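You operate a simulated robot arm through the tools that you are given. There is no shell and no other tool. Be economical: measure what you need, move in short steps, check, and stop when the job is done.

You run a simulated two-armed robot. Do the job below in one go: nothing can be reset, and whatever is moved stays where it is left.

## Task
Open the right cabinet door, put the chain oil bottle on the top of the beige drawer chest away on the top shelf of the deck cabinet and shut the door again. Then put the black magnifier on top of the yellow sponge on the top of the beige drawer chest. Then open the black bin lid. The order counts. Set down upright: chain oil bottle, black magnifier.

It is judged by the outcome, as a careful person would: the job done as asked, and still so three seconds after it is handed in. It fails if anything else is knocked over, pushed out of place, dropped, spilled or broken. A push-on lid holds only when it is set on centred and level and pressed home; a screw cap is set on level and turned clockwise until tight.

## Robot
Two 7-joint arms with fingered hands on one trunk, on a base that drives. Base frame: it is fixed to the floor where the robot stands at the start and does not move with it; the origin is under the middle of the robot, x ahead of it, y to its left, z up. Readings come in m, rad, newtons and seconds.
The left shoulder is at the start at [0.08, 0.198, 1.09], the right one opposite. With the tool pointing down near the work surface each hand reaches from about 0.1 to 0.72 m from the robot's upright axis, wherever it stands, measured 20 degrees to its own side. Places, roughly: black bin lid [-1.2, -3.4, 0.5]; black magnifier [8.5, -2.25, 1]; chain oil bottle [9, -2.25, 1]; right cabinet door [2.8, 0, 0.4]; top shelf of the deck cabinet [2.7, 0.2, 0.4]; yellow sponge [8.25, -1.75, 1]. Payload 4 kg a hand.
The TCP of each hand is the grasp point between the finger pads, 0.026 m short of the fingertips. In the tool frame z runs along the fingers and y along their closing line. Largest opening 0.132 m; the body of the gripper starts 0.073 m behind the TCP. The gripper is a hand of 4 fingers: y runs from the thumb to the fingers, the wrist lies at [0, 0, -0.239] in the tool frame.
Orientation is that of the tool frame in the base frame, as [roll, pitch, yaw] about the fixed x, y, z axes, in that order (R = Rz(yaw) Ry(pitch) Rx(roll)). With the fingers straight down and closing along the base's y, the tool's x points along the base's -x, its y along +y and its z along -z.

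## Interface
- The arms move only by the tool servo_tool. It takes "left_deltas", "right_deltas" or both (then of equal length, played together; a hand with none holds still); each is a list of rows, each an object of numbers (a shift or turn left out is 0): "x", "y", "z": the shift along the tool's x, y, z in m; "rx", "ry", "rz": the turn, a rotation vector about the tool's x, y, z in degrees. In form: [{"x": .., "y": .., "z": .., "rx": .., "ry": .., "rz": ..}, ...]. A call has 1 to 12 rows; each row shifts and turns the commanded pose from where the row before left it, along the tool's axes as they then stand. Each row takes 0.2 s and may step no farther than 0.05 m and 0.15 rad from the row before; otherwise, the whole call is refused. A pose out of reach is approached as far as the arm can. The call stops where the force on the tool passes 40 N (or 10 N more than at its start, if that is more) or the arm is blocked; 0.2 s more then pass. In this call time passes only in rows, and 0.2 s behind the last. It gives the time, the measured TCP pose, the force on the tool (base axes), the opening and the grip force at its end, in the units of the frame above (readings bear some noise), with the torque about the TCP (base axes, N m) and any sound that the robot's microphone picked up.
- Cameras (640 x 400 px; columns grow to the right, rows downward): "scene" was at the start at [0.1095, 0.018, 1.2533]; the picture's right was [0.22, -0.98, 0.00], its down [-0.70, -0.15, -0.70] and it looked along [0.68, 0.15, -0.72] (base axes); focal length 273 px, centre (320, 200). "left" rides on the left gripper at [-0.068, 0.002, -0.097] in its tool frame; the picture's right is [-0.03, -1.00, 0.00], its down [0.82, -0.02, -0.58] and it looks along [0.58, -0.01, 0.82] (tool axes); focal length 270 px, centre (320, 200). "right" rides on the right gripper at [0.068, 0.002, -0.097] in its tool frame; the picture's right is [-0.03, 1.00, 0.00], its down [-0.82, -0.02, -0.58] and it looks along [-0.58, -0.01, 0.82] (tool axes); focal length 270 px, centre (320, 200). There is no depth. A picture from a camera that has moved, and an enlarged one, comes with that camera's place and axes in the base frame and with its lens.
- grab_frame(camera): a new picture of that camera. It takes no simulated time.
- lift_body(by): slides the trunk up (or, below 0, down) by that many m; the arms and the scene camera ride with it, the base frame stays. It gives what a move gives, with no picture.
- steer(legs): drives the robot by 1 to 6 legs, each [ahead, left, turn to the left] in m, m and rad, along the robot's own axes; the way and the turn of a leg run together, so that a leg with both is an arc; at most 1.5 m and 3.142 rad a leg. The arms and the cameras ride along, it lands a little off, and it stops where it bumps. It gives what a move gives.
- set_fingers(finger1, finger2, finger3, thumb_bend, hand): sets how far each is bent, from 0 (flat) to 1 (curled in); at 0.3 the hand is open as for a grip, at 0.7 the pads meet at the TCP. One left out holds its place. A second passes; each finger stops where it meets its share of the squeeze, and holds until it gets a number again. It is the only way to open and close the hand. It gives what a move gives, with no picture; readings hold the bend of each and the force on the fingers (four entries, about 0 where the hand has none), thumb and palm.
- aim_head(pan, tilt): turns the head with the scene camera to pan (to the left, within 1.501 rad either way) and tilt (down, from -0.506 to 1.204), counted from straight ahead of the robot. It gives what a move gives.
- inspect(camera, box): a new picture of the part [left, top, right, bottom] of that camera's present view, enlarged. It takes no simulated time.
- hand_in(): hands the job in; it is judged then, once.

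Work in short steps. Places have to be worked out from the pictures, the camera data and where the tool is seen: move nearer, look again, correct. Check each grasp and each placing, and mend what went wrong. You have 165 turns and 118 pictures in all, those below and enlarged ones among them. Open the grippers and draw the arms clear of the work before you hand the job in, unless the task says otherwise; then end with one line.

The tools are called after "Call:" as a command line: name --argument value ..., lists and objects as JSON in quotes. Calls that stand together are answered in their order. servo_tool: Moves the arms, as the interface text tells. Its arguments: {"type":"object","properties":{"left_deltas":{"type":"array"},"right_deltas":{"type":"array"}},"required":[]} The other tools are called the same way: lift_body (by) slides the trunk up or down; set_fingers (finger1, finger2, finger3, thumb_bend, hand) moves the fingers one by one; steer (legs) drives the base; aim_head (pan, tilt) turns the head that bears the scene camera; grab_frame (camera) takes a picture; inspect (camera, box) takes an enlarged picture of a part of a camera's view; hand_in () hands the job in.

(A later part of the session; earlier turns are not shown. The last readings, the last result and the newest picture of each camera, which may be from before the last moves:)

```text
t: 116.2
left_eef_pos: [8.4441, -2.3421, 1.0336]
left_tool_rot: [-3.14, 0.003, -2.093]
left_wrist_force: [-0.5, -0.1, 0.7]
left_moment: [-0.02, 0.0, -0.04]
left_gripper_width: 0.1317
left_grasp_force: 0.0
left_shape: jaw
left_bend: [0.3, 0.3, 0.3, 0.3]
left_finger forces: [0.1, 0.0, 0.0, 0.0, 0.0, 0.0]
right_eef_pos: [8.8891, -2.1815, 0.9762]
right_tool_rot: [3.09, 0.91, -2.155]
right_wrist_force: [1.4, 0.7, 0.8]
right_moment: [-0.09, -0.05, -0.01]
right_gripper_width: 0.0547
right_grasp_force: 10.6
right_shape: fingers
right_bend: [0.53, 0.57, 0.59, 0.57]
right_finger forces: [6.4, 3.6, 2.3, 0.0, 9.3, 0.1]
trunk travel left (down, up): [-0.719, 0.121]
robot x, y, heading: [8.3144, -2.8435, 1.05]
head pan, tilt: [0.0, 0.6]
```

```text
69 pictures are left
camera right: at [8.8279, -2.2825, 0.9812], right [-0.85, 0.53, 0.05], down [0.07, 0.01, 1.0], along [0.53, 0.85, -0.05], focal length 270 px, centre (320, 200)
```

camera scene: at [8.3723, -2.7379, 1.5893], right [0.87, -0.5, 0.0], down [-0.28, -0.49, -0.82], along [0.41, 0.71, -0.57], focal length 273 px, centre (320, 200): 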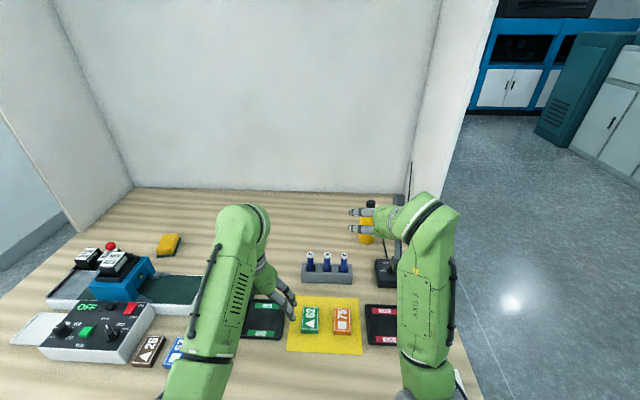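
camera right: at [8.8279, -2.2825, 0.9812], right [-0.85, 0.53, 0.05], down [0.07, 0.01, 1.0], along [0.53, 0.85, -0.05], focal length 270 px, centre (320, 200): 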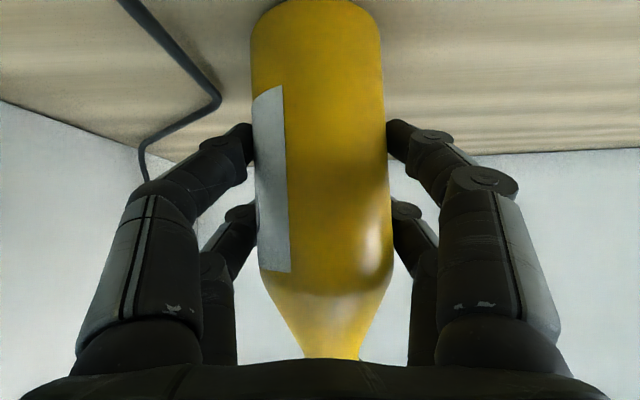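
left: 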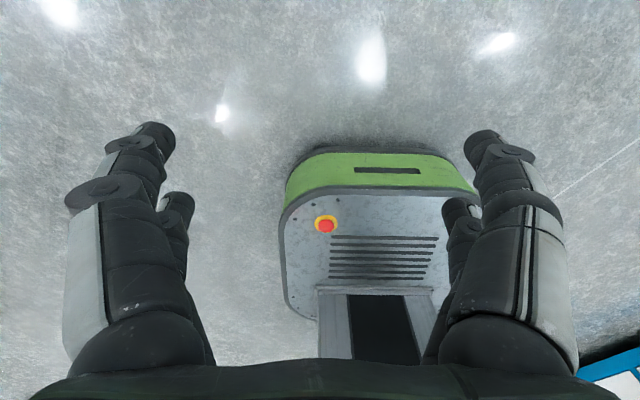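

Gripped at 10 N; I ask for a bit more squeeze, then lift straight up.

Call:
set_fingers --hand "right" --finger1 0.72 --finger2 0.72 --finger3 0.72 --thumb_bend 0.72

Call:
servo_tool --right_deltas '[{"x": -0.0237, "z": -0.0184}, {"x": -0.0237, "z": -0.0184}, {"x": -0.0237, "z": -0.0184}, {"x": -0.0237, "z": -0.0184}, {"x": -0.0237, "z": -0.0184}]'

Call:
grab_frame --camera "scene"

Call:
grab_frame --camera "right"

```text
t: 117.2
left_eef_pos: [8.4434, -2.3432, 1.0343]
left_tool_rot: [-3.141, 0.003, -2.092]
left_wrist_force: [0.4, -0.3, 0.4]
left_moment: [-0.03, 0.02, -0.01]
left_gripper_width: 0.1321
left_grasp_force: 0.0
left_shape: jaw
left_bend: [0.3, 0.3, 0.3, 0.3]
left_finger forces: [0.0, 0.0, 0.1, 0.1, 0.0, 0.0]
right_eef_pos: [8.8894, -2.1823, 0.9766]
right_tool_rot: [3.09, 0.907, -2.154]
right_wrist_force: [0.6, -0.6, 0.4]
right_moment: [-0.13, 0.0, 0.03]
right_gripper_width: 0.0541
right_grasp_force: 20.3
right_shape: fingers
right_bend: [0.51, 0.57, 0.63, 0.63]
right_finger forces: [9.0, 10.3, 4.9, 0.1, 15.9, 0.0]
trunk travel left (down, up): [-0.719, 0.121]
robot x, y, heading: [8.3147, -2.8412, 1.048]
head pan, tilt: [0.0, 0.6]
```

```text
t: 118.4
left_eef_pos: [8.4434, -2.3427, 1.034]
left_tool_rot: [-3.139, 0.002, -2.093]
left_wrist_force: [0.5, 0.1, -0.1]
left_moment: [-0.01, 0.02, 0.01]
left_gripper_width: 0.1318
left_grasp_force: 0.1
left_shape: jaw
left_bend: [0.3, 0.3, 0.3, 0.3]
left_finger forces: [0.0, 0.0, 0.0, 0.1, 0.0, 0.1]
right_eef_pos: [8.8948, -2.1859, 1.126]
right_tool_rot: [3.082, 0.908, -2.156]
right_wrist_force: [0.3, 0.4, -3.5]
right_moment: [-0.03, -0.02, 0.01]
right_gripper_width: 0.0547
right_grasp_force: 19.2
right_shape: fingers
right_bend: [0.5, 0.57, 0.63, 0.63]
right_finger forces: [9.2, 9.8, 4.5, 0.0, 15.1, 0.0]
trunk travel left (down, up): [-0.719, 0.121]
robot x, y, heading: [8.3144, -2.8442, 1.049]
head pan, tilt: [0.0, 0.6]
```

```text
68 pictures are left
camera scene: at [8.3737, -2.7394, 1.5893], right [0.87, -0.5, 0.0], down [-0.28, -0.49, -0.82], along [0.41, 0.71, -0.57], focal length 273 px, centre (320, 200)
```

scene: 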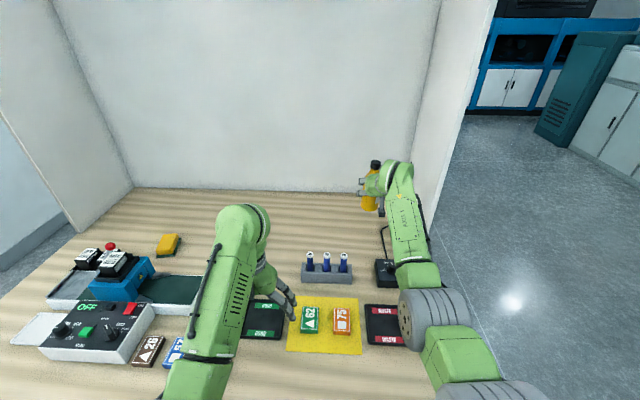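

```text
67 pictures are left
camera right: at [8.8332, -2.2856, 1.1306], right [-0.85, 0.53, 0.06], down [0.07, 0.01, 1.0], along [0.52, 0.85, -0.05], focal length 270 px, centre (320, 200)
```

right: 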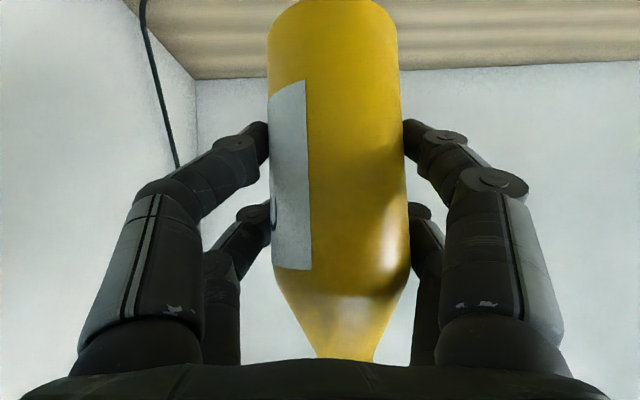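

Bottle lifted, upright and held (≈3.5 N). I back away from the chest, turn, and drive back toward the cabinet.

Call:
steer --legs '[[-0.7, 0, 0], [0, 0, 1.789], [1.3, 0, 0], [1.3, 0, 0], [1.24, 0, 0]]'

Call:
grab_frame --camera "scene"

```text
t: 144.7
left_eef_pos: [3.7616, -2.388, 1.034]
left_tool_rot: [-3.139, 0.003, -0.269]
left_wrist_force: [-0.5, -0.6, 0.4]
left_moment: [0.01, 0.02, 0.01]
left_gripper_width: 0.1322
left_grasp_force: 0.1
left_shape: jaw
left_bend: [0.3, 0.3, 0.3, 0.3]
left_finger forces: [0.1, 0.1, 0.1, 0.0, 0.1, 0.0]
right_eef_pos: [3.4955, -1.9921, 1.1256]
right_tool_rot: [3.084, 0.907, -0.331]
right_wrist_force: [0.1, 0.3, -3.7]
right_moment: [0.0, -0.01, 0.0]
right_gripper_width: 0.0544
right_grasp_force: 19.6
right_shape: fingers
right_bend: [0.5, 0.57, 0.64, 0.63]
right_finger forces: [9.4, 9.8, 4.5, 0.0, 14.9, 0.0]
trunk travel left (down, up): [-0.719, 0.121]
robot x, y, heading: [4.2766, -2.3898, 2.874]
head pan, tilt: [0.0, 0.6]
```

```text
66 pictures are left
camera scene: at [4.1646, -2.3567, 1.5894], right [0.27, 0.96, 0.0], down [0.54, -0.15, -0.83], along [-0.8, 0.22, -0.56], focal length 273 px, centre (320, 200)
```

scene: 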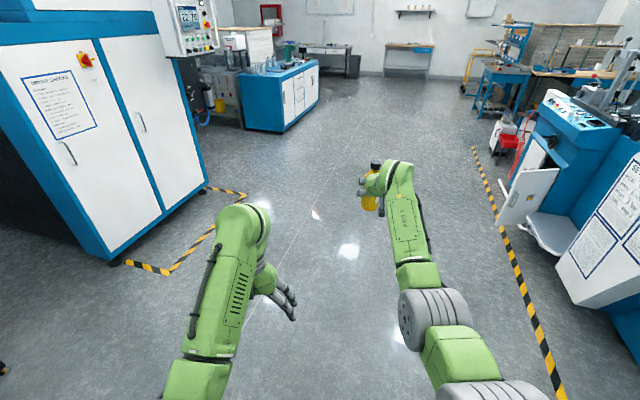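

Clear way along the line. I drive to the stand-off before the cabinet and face it.

Call:
steer --legs '[[0, 0, -0.253], [1.4, 0, 0], [1.4, 0, 0], [0, 0, -1.62]]'

Call:
grab_frame --camera "scene"

```text
t: 163.0
left_eef_pos: [2.0061, -0.4859, 1.0345]
left_tool_rot: [-3.141, 0.001, -2.136]
left_wrist_force: [0.1, 0.6, -0.2]
left_moment: [0.01, -0.01, -0.02]
left_gripper_width: 0.132
left_grasp_force: 0.0
left_shape: jaw
left_bend: [0.3, 0.3, 0.3, 0.3]
left_finger forces: [0.0, 0.1, 0.1, 0.1, 0.0, 0.1]
right_eef_pos: [2.4629, -0.3468, 1.1245]
right_tool_rot: [3.084, 0.909, -2.197]
right_wrist_force: [-0.2, 0.9, -3.1]
right_moment: [-0.02, -0.03, 0.0]
right_gripper_width: 0.0542
right_grasp_force: 19.1
right_shape: fingers
right_bend: [0.5, 0.57, 0.64, 0.63]
right_finger forces: [9.5, 9.5, 4.4, 0.0, 14.7, 0.0]
trunk travel left (down, up): [-0.719, 0.121]
robot x, y, heading: [1.8525, -0.9812, 1.001]
head pan, tilt: [0.0, 0.6]
```

```text
65 pictures are left
camera scene: at [1.9183, -0.8783, 1.5893], right [0.84, -0.54, 0.0], down [-0.3, -0.48, -0.82], along [0.44, 0.7, -0.57], focal length 273 px, centre (320, 200)
```

scene: 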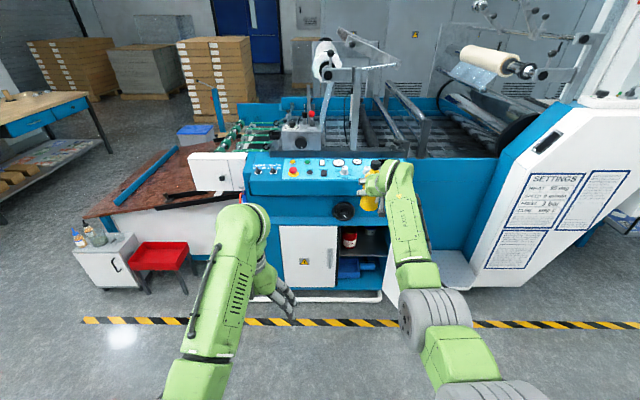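

I lower the trunk 0.4 m and look at the opening.

Call:
lift_body --by -0.4

Call:
lift_body --by -0.12

Call:
grab_frame --camera "scene"

Call:
grab_frame --camera "right"

```text
t: 166.9
left_eef_pos: [2.0049, -0.4844, 0.6342]
left_tool_rot: [-3.14, 0.001, -2.137]
left_wrist_force: [-0.4, 1.0, 0.5]
left_moment: [-0.01, -0.04, 0.04]
left_gripper_width: 0.1322
left_grasp_force: 0.1
left_shape: jaw
left_bend: [0.3, 0.3, 0.3, 0.3]
left_finger forces: [0.0, 0.0, 0.0, 0.0, 0.1, 0.0]
right_eef_pos: [2.4622, -0.3469, 0.7243]
right_tool_rot: [3.084, 0.907, -2.197]
right_wrist_force: [-0.6, -0.1, -3.6]
right_moment: [-0.03, -0.05, 0.03]
right_gripper_width: 0.054
right_grasp_force: 19.4
right_shape: fingers
right_bend: [0.5, 0.57, 0.64, 0.63]
right_finger forces: [9.4, 9.6, 4.5, 0.0, 14.9, 0.0]
trunk travel left (down, up): [-0.319, 0.521]
robot x, y, heading: [1.8471, -0.9818, 1.007]
head pan, tilt: [0.0, 0.6]
```

```text
t: 168.4
left_eef_pos: [2.0046, -0.4865, 0.5134]
left_tool_rot: [-3.139, 0.003, -2.136]
left_wrist_force: [-0.1, 0.2, 0.0]
left_moment: [0.01, -0.03, -0.03]
left_gripper_width: 0.132
left_grasp_force: 0.0
left_shape: jaw
left_bend: [0.3, 0.3, 0.3, 0.3]
left_finger forces: [0.1, 0.1, 0.0, 0.0, 0.1, 0.0]
right_eef_pos: [2.462, -0.3478, 0.6049]
right_tool_rot: [3.084, 0.908, -2.197]
right_wrist_force: [0.7, -0.3, -2.9]
right_moment: [-0.07, 0.0, 0.03]
right_gripper_width: 0.0539
right_grasp_force: 18.5
right_shape: fingers
right_bend: [0.5, 0.57, 0.64, 0.63]
right_finger forces: [9.4, 9.4, 4.4, 0.0, 14.8, 0.0]
trunk travel left (down, up): [-0.199, 0.641]
robot x, y, heading: [1.8562, -0.984, 1.006]
head pan, tilt: [0.0, 0.6]
```

```text
64 pictures are left
camera scene: at [1.9182, -0.8791, 1.0694], right [0.84, -0.54, 0.0], down [-0.3, -0.48, -0.82], along [0.44, 0.7, -0.57], focal length 273 px, centre (320, 200)
```

scene: 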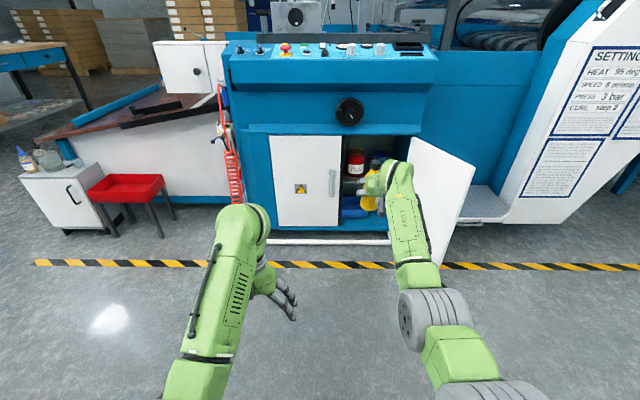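

```text
63 pictures are left
camera right: at [2.3967, -0.4453, 0.6105], right [-0.83, 0.56, 0.06], down [0.07, 0.01, 1.0], along [0.56, 0.83, -0.05], focal length 270 px, centre (320, 200)
```

right: 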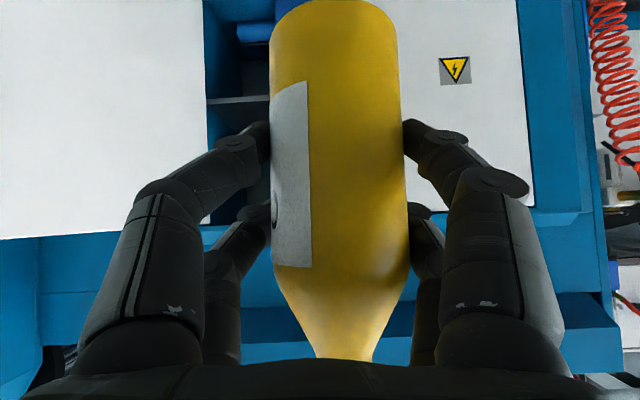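

Shelf height re-estimated ≈0.37–0.39 and opening top ≈0.6. I drive 0.3 m nearer with a slight shift right, bringing the bottle just in front of the opening.

Call:
steer --legs '[[0.28, -0.05, 0]]'

Call:
servo_tool --right_deltas '[{"x": 0.0237, "z": 0.0184, "y": -0.02}, {"x": 0.0237, "z": 0.0184, "y": -0.02}, {"x": 0.0237, "z": 0.0184, "y": -0.02}, {"x": 0.0237, "z": 0.0184, "y": -0.02}]'

Call:
grab_frame --camera "scene"

Call:
grab_frame --camera "right"

```text
t: 170.3
left_eef_pos: [2.1958, -0.2773, 0.5126]
left_tool_rot: [-3.139, 0.002, -2.136]
left_wrist_force: [0.0, 0.9, 0.3]
left_moment: [-0.04, 0.0, 0.0]
left_gripper_width: 0.1317
left_grasp_force: 0.1
left_shape: jaw
left_bend: [0.3, 0.3, 0.3, 0.3]
left_finger forces: [0.1, 0.1, 0.0, 0.1, 0.1, 0.0]
right_eef_pos: [2.6527, -0.1401, 0.6043]
right_tool_rot: [3.083, 0.905, -2.197]
right_wrist_force: [0.6, 0.3, -4.5]
right_moment: [-0.03, -0.02, -0.01]
right_gripper_width: 0.0543
right_grasp_force: 19.5
right_shape: fingers
right_bend: [0.5, 0.57, 0.64, 0.63]
right_finger forces: [9.5, 9.5, 4.4, 0.0, 14.8, 0.1]
trunk travel left (down, up): [-0.199, 0.641]
robot x, y, heading: [2.0447, -0.7706, 1.01]
head pan, tilt: [0.0, 0.6]
```

```text
t: 171.3
left_eef_pos: [2.1953, -0.2782, 0.514]
left_tool_rot: [-3.14, 0.002, -2.139]
left_wrist_force: [-0.1, 0.0, -0.5]
left_moment: [0.0, -0.02, 0.0]
left_gripper_width: 0.132
left_grasp_force: 0.1
left_shape: jaw
left_bend: [0.3, 0.3, 0.3, 0.3]
left_finger forces: [0.1, 0.0, 0.0, 0.1, 0.0, 0.0]
right_eef_pos: [2.6872, -0.1872, 0.5276]
right_tool_rot: [3.085, 0.907, -2.198]
right_wrist_force: [-0.5, -0.9, -3.3]
right_moment: [-0.03, -0.01, 0.0]
right_gripper_width: 0.054
right_grasp_force: 19.1
right_shape: fingers
right_bend: [0.5, 0.57, 0.64, 0.63]
right_finger forces: [9.4, 9.5, 4.4, 0.0, 14.7, 0.0]
right hand out of reach, approached as far as the arm can: row 3, 4
trunk travel left (down, up): [-0.199, 0.641]
robot x, y, heading: [2.0447, -0.7715, 1.006]
head pan, tilt: [0.0, 0.6]
```

```text
62 pictures are left
camera scene: at [2.1088, -0.6705, 1.0693], right [0.84, -0.54, 0.0], down [-0.3, -0.48, -0.82], along [0.44, 0.7, -0.57], focal length 273 px, centre (320, 200)
```

scene: 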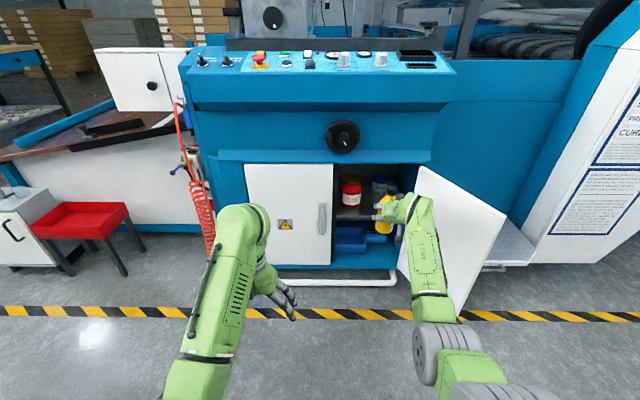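

```text
61 pictures are left
camera right: at [2.6212, -0.2852, 0.5319], right [-0.83, 0.56, 0.05], down [0.07, 0.01, 1.0], along [0.56, 0.83, -0.05], focal length 270 px, centre (320, 200)
```

right: 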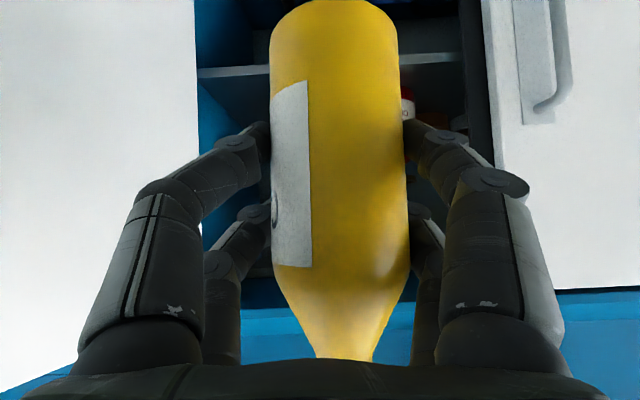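

Shelf top ≈0.386, opening top ≈0.60; bottle base is ≈0.077 below the TCP. I lower the trunk to bring TCP to ≈0.48 and roll in 0.14 m, then look.

Call:
lift_body --by -0.045

Call:
steer --legs '[[0.13, -0.02, 0]]'

Call:
grab_frame --camera "right"

Call:
inspect --camera "scene" --box '[300, 130, 500, 290]'

```text
t: 172.2
left_eef_pos: [2.1948, -0.2782, 0.4705]
left_tool_rot: [-3.141, 0.004, -2.137]
left_wrist_force: [0.2, -0.1, 0.1]
left_moment: [-0.04, -0.04, -0.02]
left_gripper_width: 0.1317
left_grasp_force: 0.1
left_shape: jaw
left_bend: [0.3, 0.3, 0.3, 0.3]
left_finger forces: [0.0, 0.1, 0.0, 0.1, 0.1, 0.1]
right_eef_pos: [2.6875, -0.1879, 0.4812]
right_tool_rot: [3.087, 0.909, -2.197]
right_wrist_force: [0.4, 0.2, -3.5]
right_moment: [-0.04, -0.01, 0.04]
right_gripper_width: 0.0541
right_grasp_force: 19.0
right_shape: fingers
right_bend: [0.5, 0.57, 0.64, 0.63]
right_finger forces: [9.5, 9.6, 4.4, 0.0, 14.8, 0.0]
trunk travel left (down, up): [-0.154, 0.686]
robot x, y, heading: [2.0465, -0.7727, 1.008]
head pan, tilt: [0.0, 0.6]
```

```text
t: 173.5
left_eef_pos: [2.2822, -0.1787, 0.4691]
left_tool_rot: [-3.14, 0.002, -2.136]
left_wrist_force: [0.6, 0.0, 0.3]
left_moment: [0.01, 0.02, 0.01]
left_gripper_width: 0.1321
left_grasp_force: 0.0
left_shape: jaw
left_bend: [0.3, 0.3, 0.3, 0.3]
left_finger forces: [0.0, 0.1, 0.0, 0.0, 0.0, 0.0]
right_eef_pos: [2.772, -0.0881, 0.4805]
right_tool_rot: [3.085, 0.906, -2.196]
right_wrist_force: [0.0, 0.8, -2.9]
right_moment: [-0.02, -0.02, 0.01]
right_gripper_width: 0.0539
right_grasp_force: 18.7
right_shape: fingers
right_bend: [0.5, 0.57, 0.64, 0.63]
right_finger forces: [9.4, 9.6, 4.5, 0.1, 14.7, 0.0]
trunk travel left (down, up): [-0.154, 0.686]
robot x, y, heading: [2.1304, -0.6751, 1.006]
head pan, tilt: [0.0, 0.6]
```

```text
60 pictures are left
camera right: at [2.7072, -0.1864, 0.486], right [-0.83, 0.56, 0.05], down [0.07, 0.01, 1.0], along [0.56, 0.83, -0.05], focal length 270 px, centre (320, 200)
```

right: 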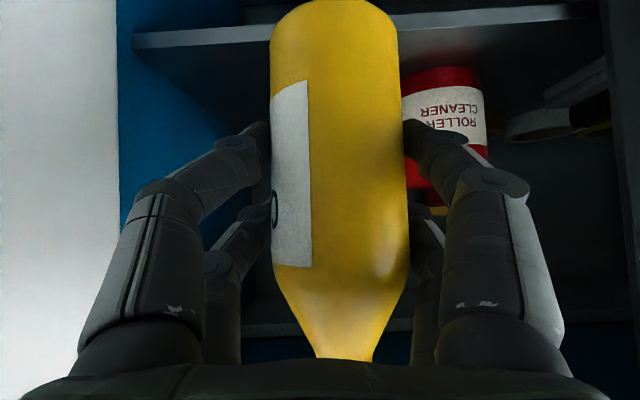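

```text
2.50 times, centred on (400, 210) of scene
camera zoom: at [2.1954, -0.5715, 1.0241], right [0.84, -0.54, 0.0], down [-0.3, -0.48, -0.82], along [0.44, 0.7, -0.57], focal length 682 px, centre (120, 175)
```

zoom: 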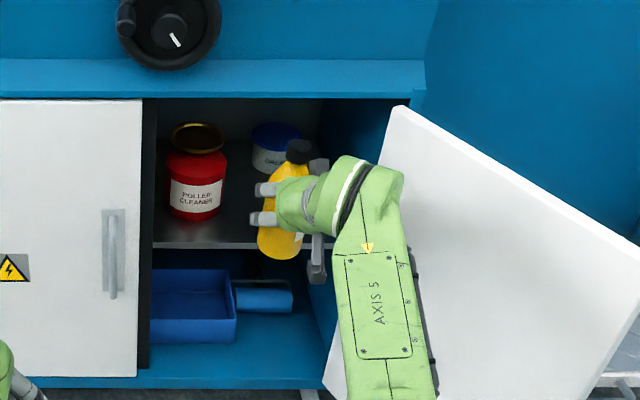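

Clearances look fine: bottle base ≈0.40 vs shelf ≈0.385, can to the left. I roll in 0.1 m with a hair to the right.

Call:
steer --legs '[[0.1, -0.01, 0]]'

Call:
grab_frame --camera "right"

Call:
inspect --camera "scene" --box '[300, 130, 500, 290]'

```text
t: 174.7
left_eef_pos: [2.3442, -0.0986, 0.4686]
left_tool_rot: [-3.139, 0.003, -2.135]
left_wrist_force: [0.5, 0.2, -0.7]
left_moment: [-0.04, -0.02, -0.03]
left_gripper_width: 0.1317
left_grasp_force: 0.0
left_shape: jaw
left_bend: [0.3, 0.3, 0.3, 0.3]
left_finger forces: [0.0, 0.1, 0.0, 0.0, 0.0, 0.0]
right_eef_pos: [2.8351, -0.0107, 0.4793]
right_tool_rot: [3.086, 0.903, -2.198]
right_wrist_force: [0.4, 0.4, -3.6]
right_moment: [-0.01, -0.03, 0.01]
right_gripper_width: 0.054
right_grasp_force: 18.7
right_shape: fingers
right_bend: [0.5, 0.57, 0.64, 0.63]
right_finger forces: [9.4, 9.6, 4.4, 0.0, 14.8, 0.1]
trunk travel left (down, up): [-0.154, 0.686]
robot x, y, heading: [2.1896, -0.5943, 1.005]
head pan, tilt: [0.0, 0.6]
```

```text
58 pictures are left
camera right: at [2.769, -0.108, 0.4857], right [-0.83, 0.56, 0.05], down [0.07, 0.01, 1.0], along [0.56, 0.83, -0.05], focal length 270 px, centre (320, 200)
```

right: 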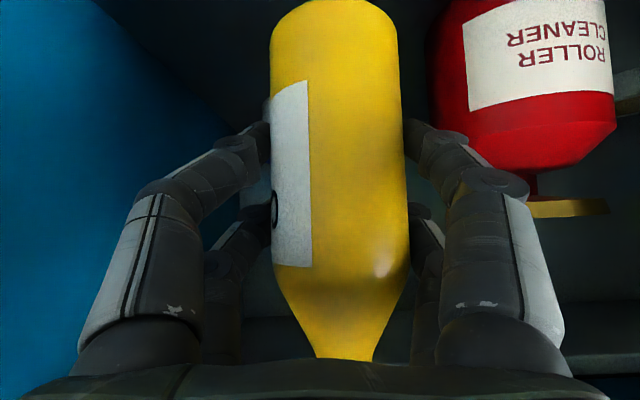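

```text
2.50 times, centred on (400, 210) of scene
camera zoom: at [2.2571, -0.4928, 1.0241], right [0.84, -0.54, 0.0], down [-0.3, -0.48, -0.82], along [0.44, 0.7, -0.57], focal length 682 px, centre (120, 175)
```

zoom: 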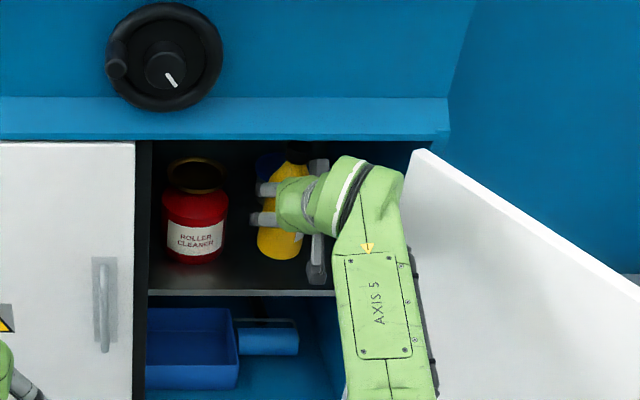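

The bottle is over the shelf. I lower the trunk in small steps until it rests.

Call:
lift_body --by -0.014

Call:
lift_body --by -0.004

```text
t: 175.3
left_eef_pos: [2.3429, -0.1007, 0.4561]
left_tool_rot: [-3.141, 0.003, -2.136]
left_wrist_force: [-0.3, -0.2, -0.1]
left_moment: [-0.05, 0.01, 0.01]
left_gripper_width: 0.1322
left_grasp_force: 0.1
left_shape: jaw
left_bend: [0.3, 0.3, 0.3, 0.3]
left_finger forces: [0.0, 0.0, 0.0, 0.0, 0.0, 0.0]
right_eef_pos: [2.8346, -0.0102, 0.4667]
right_tool_rot: [3.085, 0.906, -2.198]
right_wrist_force: [-0.3, -1.0, -2.5]
right_moment: [-0.06, -0.04, -0.01]
right_gripper_width: 0.0541
right_grasp_force: 18.5
right_shape: fingers
right_bend: [0.5, 0.57, 0.64, 0.63]
right_finger forces: [9.4, 9.6, 4.4, 0.1, 14.9, 0.0]
trunk travel left (down, up): [-0.14, 0.7]
robot x, y, heading: [2.1895, -0.5917, 1.009]
head pan, tilt: [0.0, 0.6]
```

```text
t: 175.8
left_eef_pos: [2.3426, -0.1006, 0.4513]
left_tool_rot: [-3.14, 0.001, -2.137]
left_wrist_force: [0.0, 0.5, -0.8]
left_moment: [0.02, -0.01, -0.01]
left_gripper_width: 0.1321
left_grasp_force: 0.1
left_shape: jaw
left_bend: [0.3, 0.3, 0.3, 0.3]
left_finger forces: [0.1, 0.0, 0.0, 0.0, 0.0, 0.1]
right_eef_pos: [2.8343, -0.0102, 0.4627]
right_tool_rot: [3.086, 0.904, -2.196]
right_wrist_force: [-0.2, 1.3, -2.9]
right_moment: [-0.06, -0.02, -0.02]
right_gripper_width: 0.0539
right_grasp_force: 19.0
right_shape: fingers
right_bend: [0.5, 0.57, 0.64, 0.63]
right_finger forces: [9.4, 9.6, 4.3, 0.0, 14.8, 0.0]
trunk travel left (down, up): [-0.136, 0.704]
robot x, y, heading: [2.1899, -0.595, 1.009]
head pan, tilt: [0.0, 0.6]
```

Not resting yet; I go on a few millimetres at a time.

Call:
lift_body --by -0.005

Call:
lift_body --by -0.004

Call:
inspect --camera "scene" --box '[330, 150, 430, 230]'

```text
t: 176.3
left_eef_pos: [2.3436, -0.1006, 0.4465]
left_tool_rot: [3.141, 0.001, -2.136]
left_wrist_force: [-0.1, 0.3, 0.6]
left_moment: [0.03, -0.01, -0.02]
left_gripper_width: 0.1317
left_grasp_force: 0.0
left_shape: jaw
left_bend: [0.3, 0.3, 0.3, 0.3]
left_finger forces: [0.0, 0.0, 0.0, 0.1, 0.1, 0.0]
right_eef_pos: [2.834, -0.0103, 0.4575]
right_tool_rot: [3.085, 0.904, -2.197]
right_wrist_force: [0.6, -0.6, -2.6]
right_moment: [-0.03, -0.03, -0.02]
right_gripper_width: 0.0538
right_grasp_force: 19.4
right_shape: fingers
right_bend: [0.5, 0.57, 0.64, 0.63]
right_finger forces: [9.4, 9.6, 4.4, 0.0, 14.8, 0.0]
trunk travel left (down, up): [-0.131, 0.709]
robot x, y, heading: [2.1919, -0.5955, 1.0]
head pan, tilt: [0.0, 0.6]
```

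```text
t: 176.9
left_eef_pos: [2.3435, -0.0991, 0.4412]
left_tool_rot: [-3.139, 0.0, -2.136]
left_wrist_force: [0.3, -0.3, 0.3]
left_moment: [0.0, 0.02, 0.02]
left_gripper_width: 0.132
left_grasp_force: 0.1
left_shape: jaw
left_bend: [0.3, 0.3, 0.3, 0.3]
left_finger forces: [0.0, 0.1, 0.1, 0.0, 0.0, 0.0]
right_eef_pos: [2.8359, -0.0114, 0.4549]
right_tool_rot: [3.085, 0.904, -2.196]
right_wrist_force: [0.5, 0.3, -2.9]
right_moment: [-0.04, -0.02, 0.01]
right_gripper_width: 0.054
right_grasp_force: 18.6
right_shape: fingers
right_bend: [0.5, 0.57, 0.64, 0.63]
right_finger forces: [9.4, 9.6, 4.3, 0.0, 14.8, 0.0]
trunk travel left (down, up): [-0.127, 0.713]
robot x, y, heading: [2.1932, -0.595, 1.002]
head pan, tilt: [0.0, 0.6]
```

```text
5.00 times, centred on (380, 190) of scene
camera zoom: at [2.2564, -0.4938, 0.9973], right [0.84, -0.54, 0.0], down [-0.3, -0.48, -0.82], along [0.44, 0.7, -0.57], focal length 1364 px, centre (20, 250)
```

zoom: 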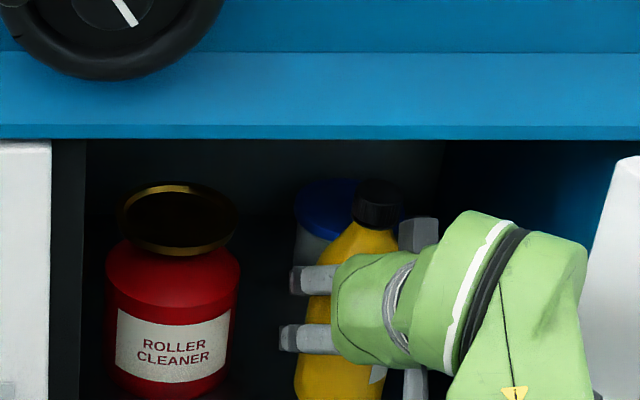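

I look at the bases of can and bottle to judge the remaining gap.

Call:
inspect --camera "scene" --box '[330, 200, 410, 260]'

Call:
grab_frame --camera "right"

```text
6.67 times, centred on (370, 230) of scene
camera zoom: at [2.2564, -0.4938, 0.9973], right [0.84, -0.54, 0.0], down [-0.3, -0.48, -0.82], along [0.44, 0.7, -0.57], focal length 1819 px, centre (-13, 0)
```

zoom: 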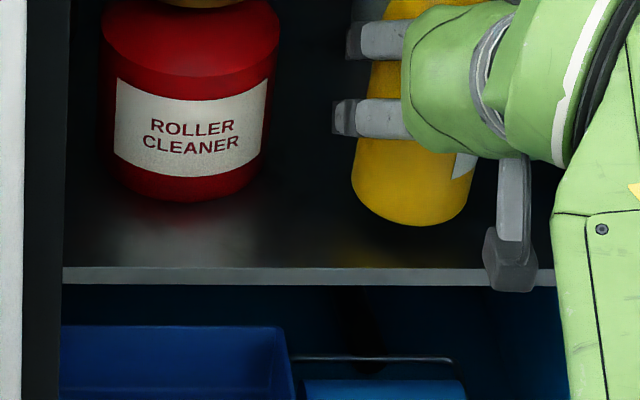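

```text
54 pictures are left
camera right: at [2.7687, -0.1084, 0.4596], right [-0.83, 0.56, 0.05], down [0.07, 0.01, 1.0], along [0.56, 0.83, -0.05], focal length 270 px, centre (320, 200)
```

right: 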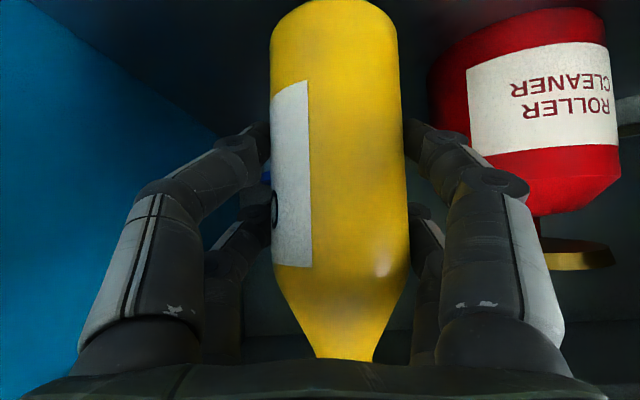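

The gap looks like a few millimetres. I continue lowering.

Call:
lift_body --by -0.004

Call:
lift_body --by -0.004

```text
t: 177.4
left_eef_pos: [2.3433, -0.1004, 0.4379]
left_tool_rot: [-3.139, 0.002, -2.136]
left_wrist_force: [0.1, 0.3, 0.8]
left_moment: [0.02, 0.0, -0.01]
left_gripper_width: 0.132
left_grasp_force: 0.0
left_shape: jaw
left_bend: [0.3, 0.3, 0.3, 0.3]
left_finger forces: [0.1, 0.0, 0.1, 0.1, 0.0, 0.0]
right_eef_pos: [2.8346, -0.0109, 0.449]
right_tool_rot: [3.086, 0.907, -2.197]
right_wrist_force: [-0.2, 0.7, -2.6]
right_moment: [-0.02, -0.01, -0.01]
right_gripper_width: 0.0537
right_grasp_force: 19.1
right_shape: fingers
right_bend: [0.5, 0.57, 0.64, 0.63]
right_finger forces: [9.4, 9.6, 4.5, 0.0, 14.8, 0.0]
trunk travel left (down, up): [-0.123, 0.717]
robot x, y, heading: [2.1925, -0.5936, 1.004]
head pan, tilt: [0.0, 0.6]
```

```text
t: 177.9
left_eef_pos: [2.3421, -0.1011, 0.4349]
left_tool_rot: [-3.139, 0.001, -2.137]
left_wrist_force: [-0.9, 0.5, 0.9]
left_moment: [-0.02, -0.01, 0.01]
left_gripper_width: 0.1321
left_grasp_force: 0.1
left_shape: jaw
left_bend: [0.3, 0.3, 0.3, 0.3]
left_finger forces: [0.0, 0.0, 0.0, 0.0, 0.1, 0.0]
right_eef_pos: [2.8354, -0.011, 0.4469]
right_tool_rot: [3.087, 0.905, -2.198]
right_wrist_force: [0.7, 0.6, -3.0]
right_moment: [-0.05, 0.01, -0.01]
right_gripper_width: 0.0539
right_grasp_force: 18.6
right_shape: fingers
right_bend: [0.5, 0.57, 0.64, 0.63]
right_finger forces: [9.5, 9.6, 4.4, 0.0, 14.8, 0.0]
trunk travel left (down, up): [-0.119, 0.721]
robot x, y, heading: [2.1961, -0.5922, 1.004]
head pan, tilt: [0.0, 0.6]
```

Still hanging; lower further, watching the vertical force.

Call:
lift_body --by -0.006

Call:
lift_body --by -0.006

Call:
inspect --camera "scene" --box '[330, 190, 410, 250]'

```text
t: 178.5
left_eef_pos: [2.3415, -0.1004, 0.4276]
left_tool_rot: [-3.139, 0.004, -2.136]
left_wrist_force: [-0.1, 0.2, 0.2]
left_moment: [-0.01, -0.03, -0.03]
left_gripper_width: 0.1319
left_grasp_force: 0.0
left_shape: jaw
left_bend: [0.3, 0.3, 0.3, 0.3]
left_finger forces: [0.0, 0.1, 0.0, 0.1, 0.1, 0.0]
right_eef_pos: [2.8352, -0.0104, 0.4398]
right_tool_rot: [3.086, 0.907, -2.197]
right_wrist_force: [-0.1, 0.4, -0.3]
right_moment: [-0.02, -0.01, -0.04]
right_gripper_width: 0.0541
right_grasp_force: 20.0
right_shape: fingers
right_bend: [0.5, 0.57, 0.64, 0.63]
right_finger forces: [9.4, 10.3, 4.6, 0.0, 15.2, 0.0]
trunk travel left (down, up): [-0.113, 0.727]
robot x, y, heading: [2.1949, -0.5949, 1.002]
head pan, tilt: [0.0, 0.6]
```

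```text
t: 179.0
left_eef_pos: [2.3426, -0.0997, 0.4232]
left_tool_rot: [-3.138, 0.007, -2.136]
left_wrist_force: [-0.7, -0.4, 1.4]
left_moment: [-0.02, 0.03, -0.02]
left_gripper_width: 0.132
left_grasp_force: 0.2
left_shape: jaw
left_bend: [0.3, 0.3, 0.3, 0.3]
left_finger forces: [0.0, 0.0, 0.0, 0.0, 0.0, 0.0]
right_eef_pos: [2.8336, -0.0097, 0.4397]
right_tool_rot: [3.088, 0.915, -2.196]
right_wrist_force: [0.4, 3.0, 10.5]
right_moment: [-0.02, 0.03, -0.03]
right_gripper_width: 0.0537
right_grasp_force: 21.8
right_shape: fingers
right_bend: [0.5, 0.56, 0.64, 0.64]
right_finger forces: [9.4, 12.5, 5.5, 0.0, 16.0, 0.0]
trunk travel left (down, up): [-0.107, 0.733]
robot x, y, heading: [2.1923, -0.598, 1.003]
head pan, tilt: [0.0, 0.6]
```

```text
6.67 times, centred on (370, 220) of scene
camera zoom: at [2.2549, -0.495, 0.9777], right [0.84, -0.54, 0.0], down [-0.3, -0.48, -0.83], along [0.44, 0.7, -0.56], focal length 1819 px, centre (-13, 67)
```

zoom: 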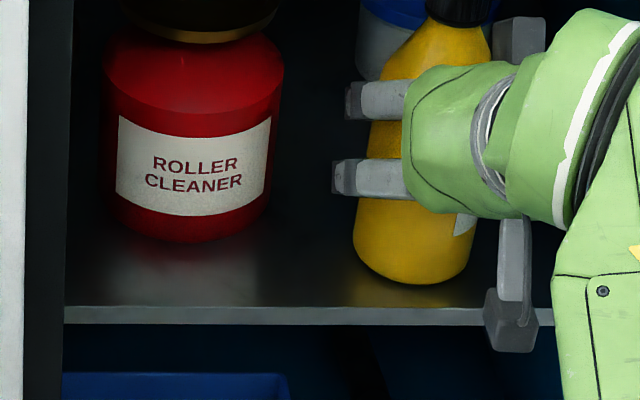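

Rested (force flipped to +10 N). I relieve the press by 4 mm and open the fingers part-way.

Call:
lift_body --by 0.005

Call:
set_fingers --hand "right" --finger1 0.42 --finger2 0.42 --finger3 0.42 --thumb_bend 0.42

Call:
grab_frame --camera "right"

```text
t: 179.6
left_eef_pos: [2.3424, -0.1004, 0.4274]
left_tool_rot: [-3.14, 0.004, -2.135]
left_wrist_force: [0.5, -0.3, -0.1]
left_moment: [0.03, -0.02, -0.04]
left_gripper_width: 0.132
left_grasp_force: 0.1
left_shape: jaw
left_bend: [0.3, 0.3, 0.3, 0.3]
left_finger forces: [0.0, 0.0, 0.1, 0.0, 0.0, 0.0]
right_eef_pos: [2.8351, -0.0117, 0.4393]
right_tool_rot: [3.084, 0.907, -2.197]
right_wrist_force: [0.4, 2.6, 6.5]
right_moment: [0.03, -0.01, 0.0]
right_gripper_width: 0.0539
right_grasp_force: 21.1
right_shape: fingers
right_bend: [0.5, 0.56, 0.64, 0.64]
right_finger forces: [9.4, 11.5, 5.3, 0.0, 15.6, 0.0]
trunk travel left (down, up): [-0.112, 0.728]
robot x, y, heading: [2.1947, -0.5947, 1.002]
head pan, tilt: [0.0, 0.6]
```

```text
t: 180.6
left_eef_pos: [2.3425, -0.1003, 0.428]
left_tool_rot: [-3.141, 0.003, -2.136]
left_wrist_force: [0.2, 0.3, -0.1]
left_moment: [-0.03, -0.02, 0.0]
left_gripper_width: 0.1318
left_grasp_force: 0.1
left_shape: jaw
left_bend: [0.3, 0.3, 0.3, 0.3]
left_finger forces: [0.0, 0.0, 0.1, 0.0, 0.0, 0.1]
right_eef_pos: [2.8346, -0.0103, 0.4397]
right_tool_rot: [3.086, 0.906, -2.199]
right_wrist_force: [0.5, 0.6, -0.3]
right_moment: [-0.01, -0.01, -0.03]
right_gripper_width: 0.0925
right_grasp_force: 0.0
right_shape: fingers
right_bend: [0.42, 0.42, 0.42, 0.42]
right_finger forces: [0.0, 0.0, 0.1, 0.0, 0.0, 0.0]
trunk travel left (down, up): [-0.112, 0.728]
robot x, y, heading: [2.1913, -0.5965, 1.008]
head pan, tilt: [0.0, 0.6]
```

```text
52 pictures are left
camera right: at [2.7686, -0.1085, 0.4449], right [-0.83, 0.56, 0.05], down [0.07, 0.01, 1.0], along [0.56, 0.83, -0.05], focal length 270 px, centre (320, 200)
```

right: 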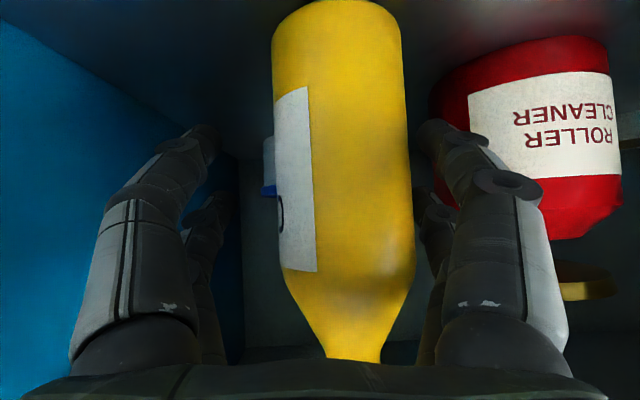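

Released and standing. I back straight out with a slight left drift to follow the tool's axis.

Call:
steer --legs '[[-0.28, 0.025, 0]]'

Call:
grab_frame --camera "scene"

Call:
grab_frame --camera "right"

```text
t: 182.5
left_eef_pos: [2.172, -0.3233, 0.4278]
left_tool_rot: [-3.14, 0.003, -2.139]
left_wrist_force: [-0.6, -1.0, -0.5]
left_moment: [-0.02, -0.02, 0.02]
left_gripper_width: 0.1319
left_grasp_force: 0.1
left_shape: jaw
left_bend: [0.3, 0.3, 0.3, 0.3]
left_finger forces: [0.0, 0.0, 0.0, 0.1, 0.0, 0.1]
right_eef_pos: [2.6643, -0.2341, 0.4395]
right_tool_rot: [3.086, 0.907, -2.2]
right_wrist_force: [0.8, 0.0, -0.1]
right_moment: [0.03, 0.0, -0.01]
right_gripper_width: 0.0927
right_grasp_force: 0.1
right_shape: fingers
right_bend: [0.42, 0.42, 0.42, 0.42]
right_finger forces: [0.1, 0.1, 0.0, 0.0, 0.0, 0.0]
trunk travel left (down, up): [-0.112, 0.728]
robot x, y, heading: [2.0208, -0.8226, 1.005]
head pan, tilt: [0.0, 0.6]
```

```text
51 pictures are left
camera scene: at [2.0847, -0.7171, 0.9824], right [0.84, -0.54, 0.0], down [-0.3, -0.48, -0.83], along [0.44, 0.7, -0.56], focal length 273 px, centre (320, 200)
```

scene: 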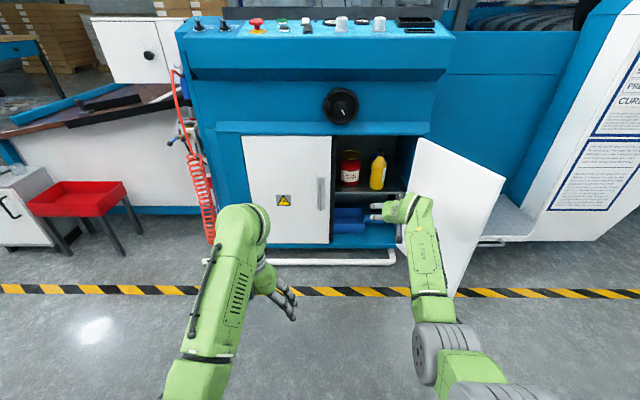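

```text
50 pictures are left
camera right: at [2.598, -0.3321, 0.4455], right [-0.82, 0.56, 0.05], down [0.07, 0.01, 1.0], along [0.56, 0.83, -0.05], focal length 270 px, centre (320, 200)
```

right: 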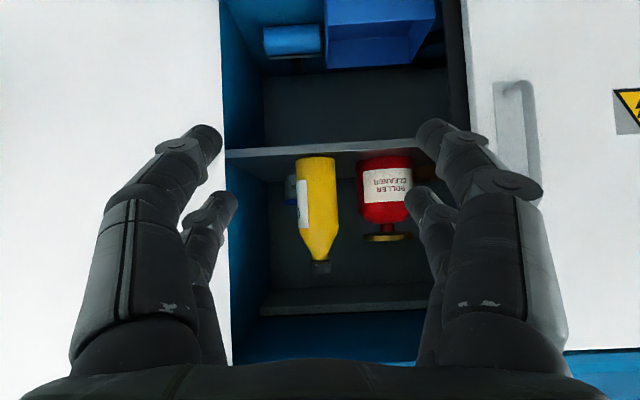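

Bottle stands upright on the top shelf next to the can. Now to shut the door: I close the fist, back out, and move right around the free edge so the hand is on the outer side.

Call:
set_fingers --hand "right" --finger1 0.7 --finger2 0.7 --finger3 0.7 --thumb_bend 0.7

Call:
steer --legs '[[-0.27, 0, 0], [0, -0.42, 0]]'

Call:
grab_frame --camera "scene"

```text
t: 183.5
left_eef_pos: [2.1722, -0.3224, 0.4267]
left_tool_rot: [-3.141, 0.004, -2.137]
left_wrist_force: [-0.4, 0.6, 0.4]
left_moment: [-0.01, -0.01, 0.0]
left_gripper_width: 0.1321
left_grasp_force: 0.0
left_shape: jaw
left_bend: [0.3, 0.3, 0.3, 0.3]
left_finger forces: [0.1, 0.0, 0.0, 0.1, 0.1, 0.1]
right_eef_pos: [2.6643, -0.2341, 0.4391]
right_tool_rot: [3.086, 0.908, -2.199]
right_wrist_force: [0.1, -0.3, -0.6]
right_moment: [0.02, 0.02, 0.0]
right_gripper_width: 0.0014
right_grasp_force: 0.0
right_shape: fingers
right_bend: [0.7, 0.7, 0.7, 0.7]
right_finger forces: [0.1, 0.0, 0.1, 0.0, 0.0, 0.1]
trunk travel left (down, up): [-0.112, 0.728]
robot x, y, heading: [2.0221, -0.8168, 1.005]
head pan, tilt: [0.0, 0.6]
```

```text
t: 187.6
left_eef_pos: [2.3804, -0.7735, 0.4278]
left_tool_rot: [-3.14, 0.004, -2.139]
left_wrist_force: [0.1, 0.3, -0.1]
left_moment: [0.03, -0.03, 0.07]
left_gripper_width: 0.1317
left_grasp_force: 0.0
left_shape: jaw
left_bend: [0.3, 0.3, 0.3, 0.3]
left_finger forces: [0.1, 0.1, 0.0, 0.0, 0.0, 0.0]
right_eef_pos: [2.8722, -0.6844, 0.4405]
right_tool_rot: [3.084, 0.906, -2.199]
right_wrist_force: [-0.4, 0.6, -0.1]
right_moment: [0.02, -0.01, -0.01]
right_gripper_width: 0.0015
right_grasp_force: 0.1
right_shape: fingers
right_bend: [0.7, 0.7, 0.7, 0.7]
right_finger forces: [0.0, 0.1, 0.0, 0.0, 0.0, 0.1]
trunk travel left (down, up): [-0.112, 0.728]
robot x, y, heading: [2.2312, -1.266, 1.001]
head pan, tilt: [0.0, 0.6]
```

```text
49 pictures are left
camera scene: at [2.2946, -1.1672, 0.9823], right [0.84, -0.54, 0.0], down [-0.3, -0.48, -0.82], along [0.44, 0.7, -0.57], focal length 273 px, centre (320, 200)
```

scene: 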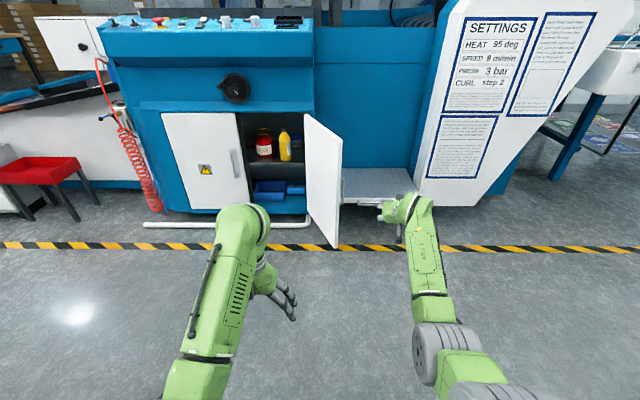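

The fist is on the outer side of the door. I move ahead 0.17 m and then left to swing it.

Call:
steer --legs '[[0.17, 0, 0], [0, 0.2, 0]]'

Call:
grab_frame --camera "scene"

```text
t: 190.3
left_eef_pos: [2.3, -0.5232, 0.4269]
left_tool_rot: [-3.14, 0.004, -2.133]
left_wrist_force: [-0.1, 0.6, -0.4]
left_moment: [-0.05, -0.03, -0.02]
left_gripper_width: 0.132
left_grasp_force: 0.1
left_shape: jaw
left_bend: [0.3, 0.3, 0.3, 0.3]
left_finger forces: [0.1, 0.1, 0.0, 0.0, 0.0, 0.1]
right_eef_pos: [2.7912, -0.4325, 0.4402]
right_tool_rot: [3.087, 0.905, -2.193]
right_wrist_force: [-0.2, 1.0, -0.2]
right_moment: [-0.01, 0.0, 0.02]
right_gripper_width: 0.0014
right_grasp_force: 0.1
right_shape: fingers
right_bend: [0.7, 0.7, 0.7, 0.7]
right_finger forces: [0.0, 0.1, 0.0, 0.0, 0.1, 0.0]
trunk travel left (down, up): [-0.112, 0.728]
robot x, y, heading: [2.1502, -1.0182, 1.008]
head pan, tilt: [0.0, 0.6]
```

```text
48 pictures are left
camera scene: at [2.2131, -0.9162, 0.9824], right [0.85, -0.53, 0.0], down [-0.3, -0.48, -0.82], along [0.44, 0.7, -0.57], focal length 273 px, centre (320, 200)
```

scene: 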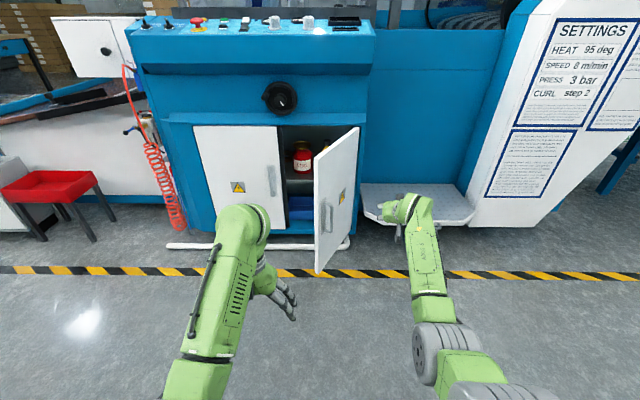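

The door swung to about 60°. I push diagonally ahead-left to close it most of the way.

Call:
steer --legs '[[0.2, 0.23, 0]]'

Call:
grab_frame --camera "scene"

```text
t: 192.3
left_eef_pos: [2.2126, -0.2322, 0.4273]
left_tool_rot: [-3.14, 0.001, -2.135]
left_wrist_force: [1.1, -0.6, 0.6]
left_moment: [0.01, -0.02, 0.01]
left_gripper_width: 0.1319
left_grasp_force: 0.0
left_shape: jaw
left_bend: [0.3, 0.3, 0.3, 0.3]
left_finger forces: [0.0, 0.0, 0.0, 0.0, 0.0, 0.0]
right_eef_pos: [2.705, -0.1408, 0.4405]
right_tool_rot: [3.086, 0.905, -2.196]
right_wrist_force: [0.5, 0.1, 0.8]
right_moment: [0.0, -0.03, 0.02]
right_gripper_width: 0.0015
right_grasp_force: 0.0
right_shape: fingers
right_bend: [0.7, 0.7, 0.7, 0.7]
right_finger forces: [0.1, 0.1, 0.0, 0.0, 0.0, 0.1]
trunk travel left (down, up): [-0.112, 0.728]
robot x, y, heading: [2.0604, -0.7273, 1.007]
head pan, tilt: [0.0, 0.6]
```

```text
47 pictures are left
camera scene: at [2.1269, -0.6255, 0.9823], right [0.85, -0.53, 0.0], down [-0.3, -0.48, -0.82], along [0.44, 0.7, -0.57], focal length 273 px, centre (320, 200)
```

scene: 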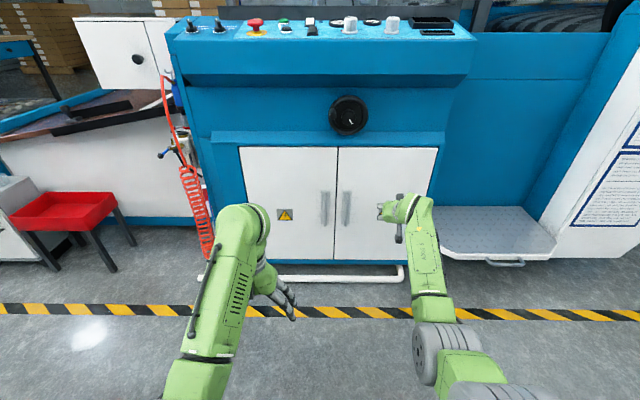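

The door looks shut; I zoom to verify the seam.

Call:
inspect --camera "scene" --box '[270, 130, 450, 280]'

```text
2.67 times, centred on (360, 205) of scene
camera zoom: at [2.1269, -0.6255, 0.9823], right [0.85, -0.53, 0.0], down [-0.3, -0.48, -0.82], along [0.44, 0.7, -0.57], focal length 728 px, centre (213, 187)
```

zoom: 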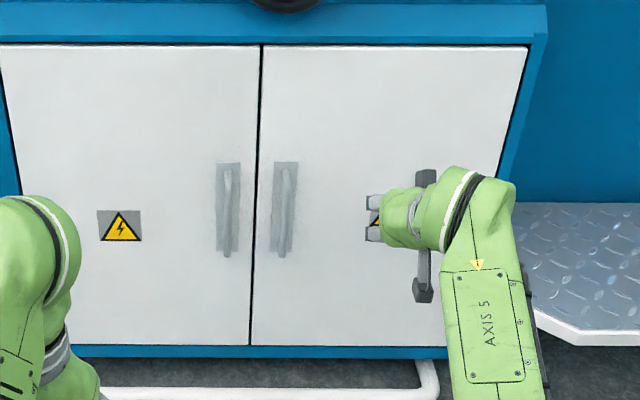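

Seam is uniform. I press the panel lightly once to be sure it is home.

Call:
steer --legs '[[0.1, 0.04, 0]]'

Call:
inspect --camera "scene" --box '[270, 130, 450, 280]'

```text
t: 193.5
left_eef_pos: [2.2284, -0.1523, 0.4286]
left_tool_rot: [3.141, 0.006, -2.133]
left_wrist_force: [-0.5, 0.2, -0.6]
left_moment: [0.01, -0.01, 0.01]
left_gripper_width: 0.132
left_grasp_force: 0.1
left_shape: jaw
left_bend: [0.3, 0.3, 0.3, 0.3]
left_finger forces: [0.1, 0.1, 0.0, 0.0, 0.0, 0.0]
right_eef_pos: [2.7177, -0.0645, 0.4362]
right_tool_rot: [3.076, 0.895, -2.204]
right_wrist_force: [-5.9, -8.7, 2.3]
right_moment: [0.06, -0.05, 0.02]
right_gripper_width: 0.0014
right_grasp_force: 7.1
right_shape: fingers
right_bend: [0.7, 0.71, 0.71, 0.7]
right_finger forces: [0.1, 7.9, 6.7, 0.0, 0.0, 0.1]
trunk travel left (down, up): [-0.112, 0.728]
robot x, y, heading: [2.0778, -0.6487, 1.001]
head pan, tilt: [0.0, 0.6]
stopped in leg 1: the force on the tool passed its limit at 82 N (the readings are from after the stop); the commanded pose is now the measured one
```

```text
2.67 times, centred on (360, 205) of scene
camera zoom: at [2.1414, -0.5459, 0.9825], right [0.84, -0.54, 0.0], down [-0.3, -0.48, -0.83], along [0.44, 0.7, -0.56], focal length 728 px, centre (213, 187)
```

zoom: 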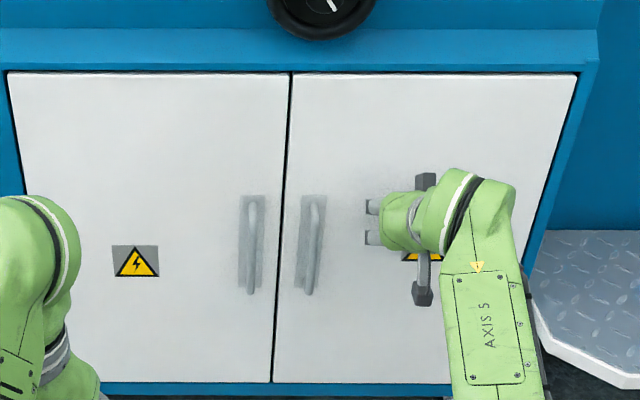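

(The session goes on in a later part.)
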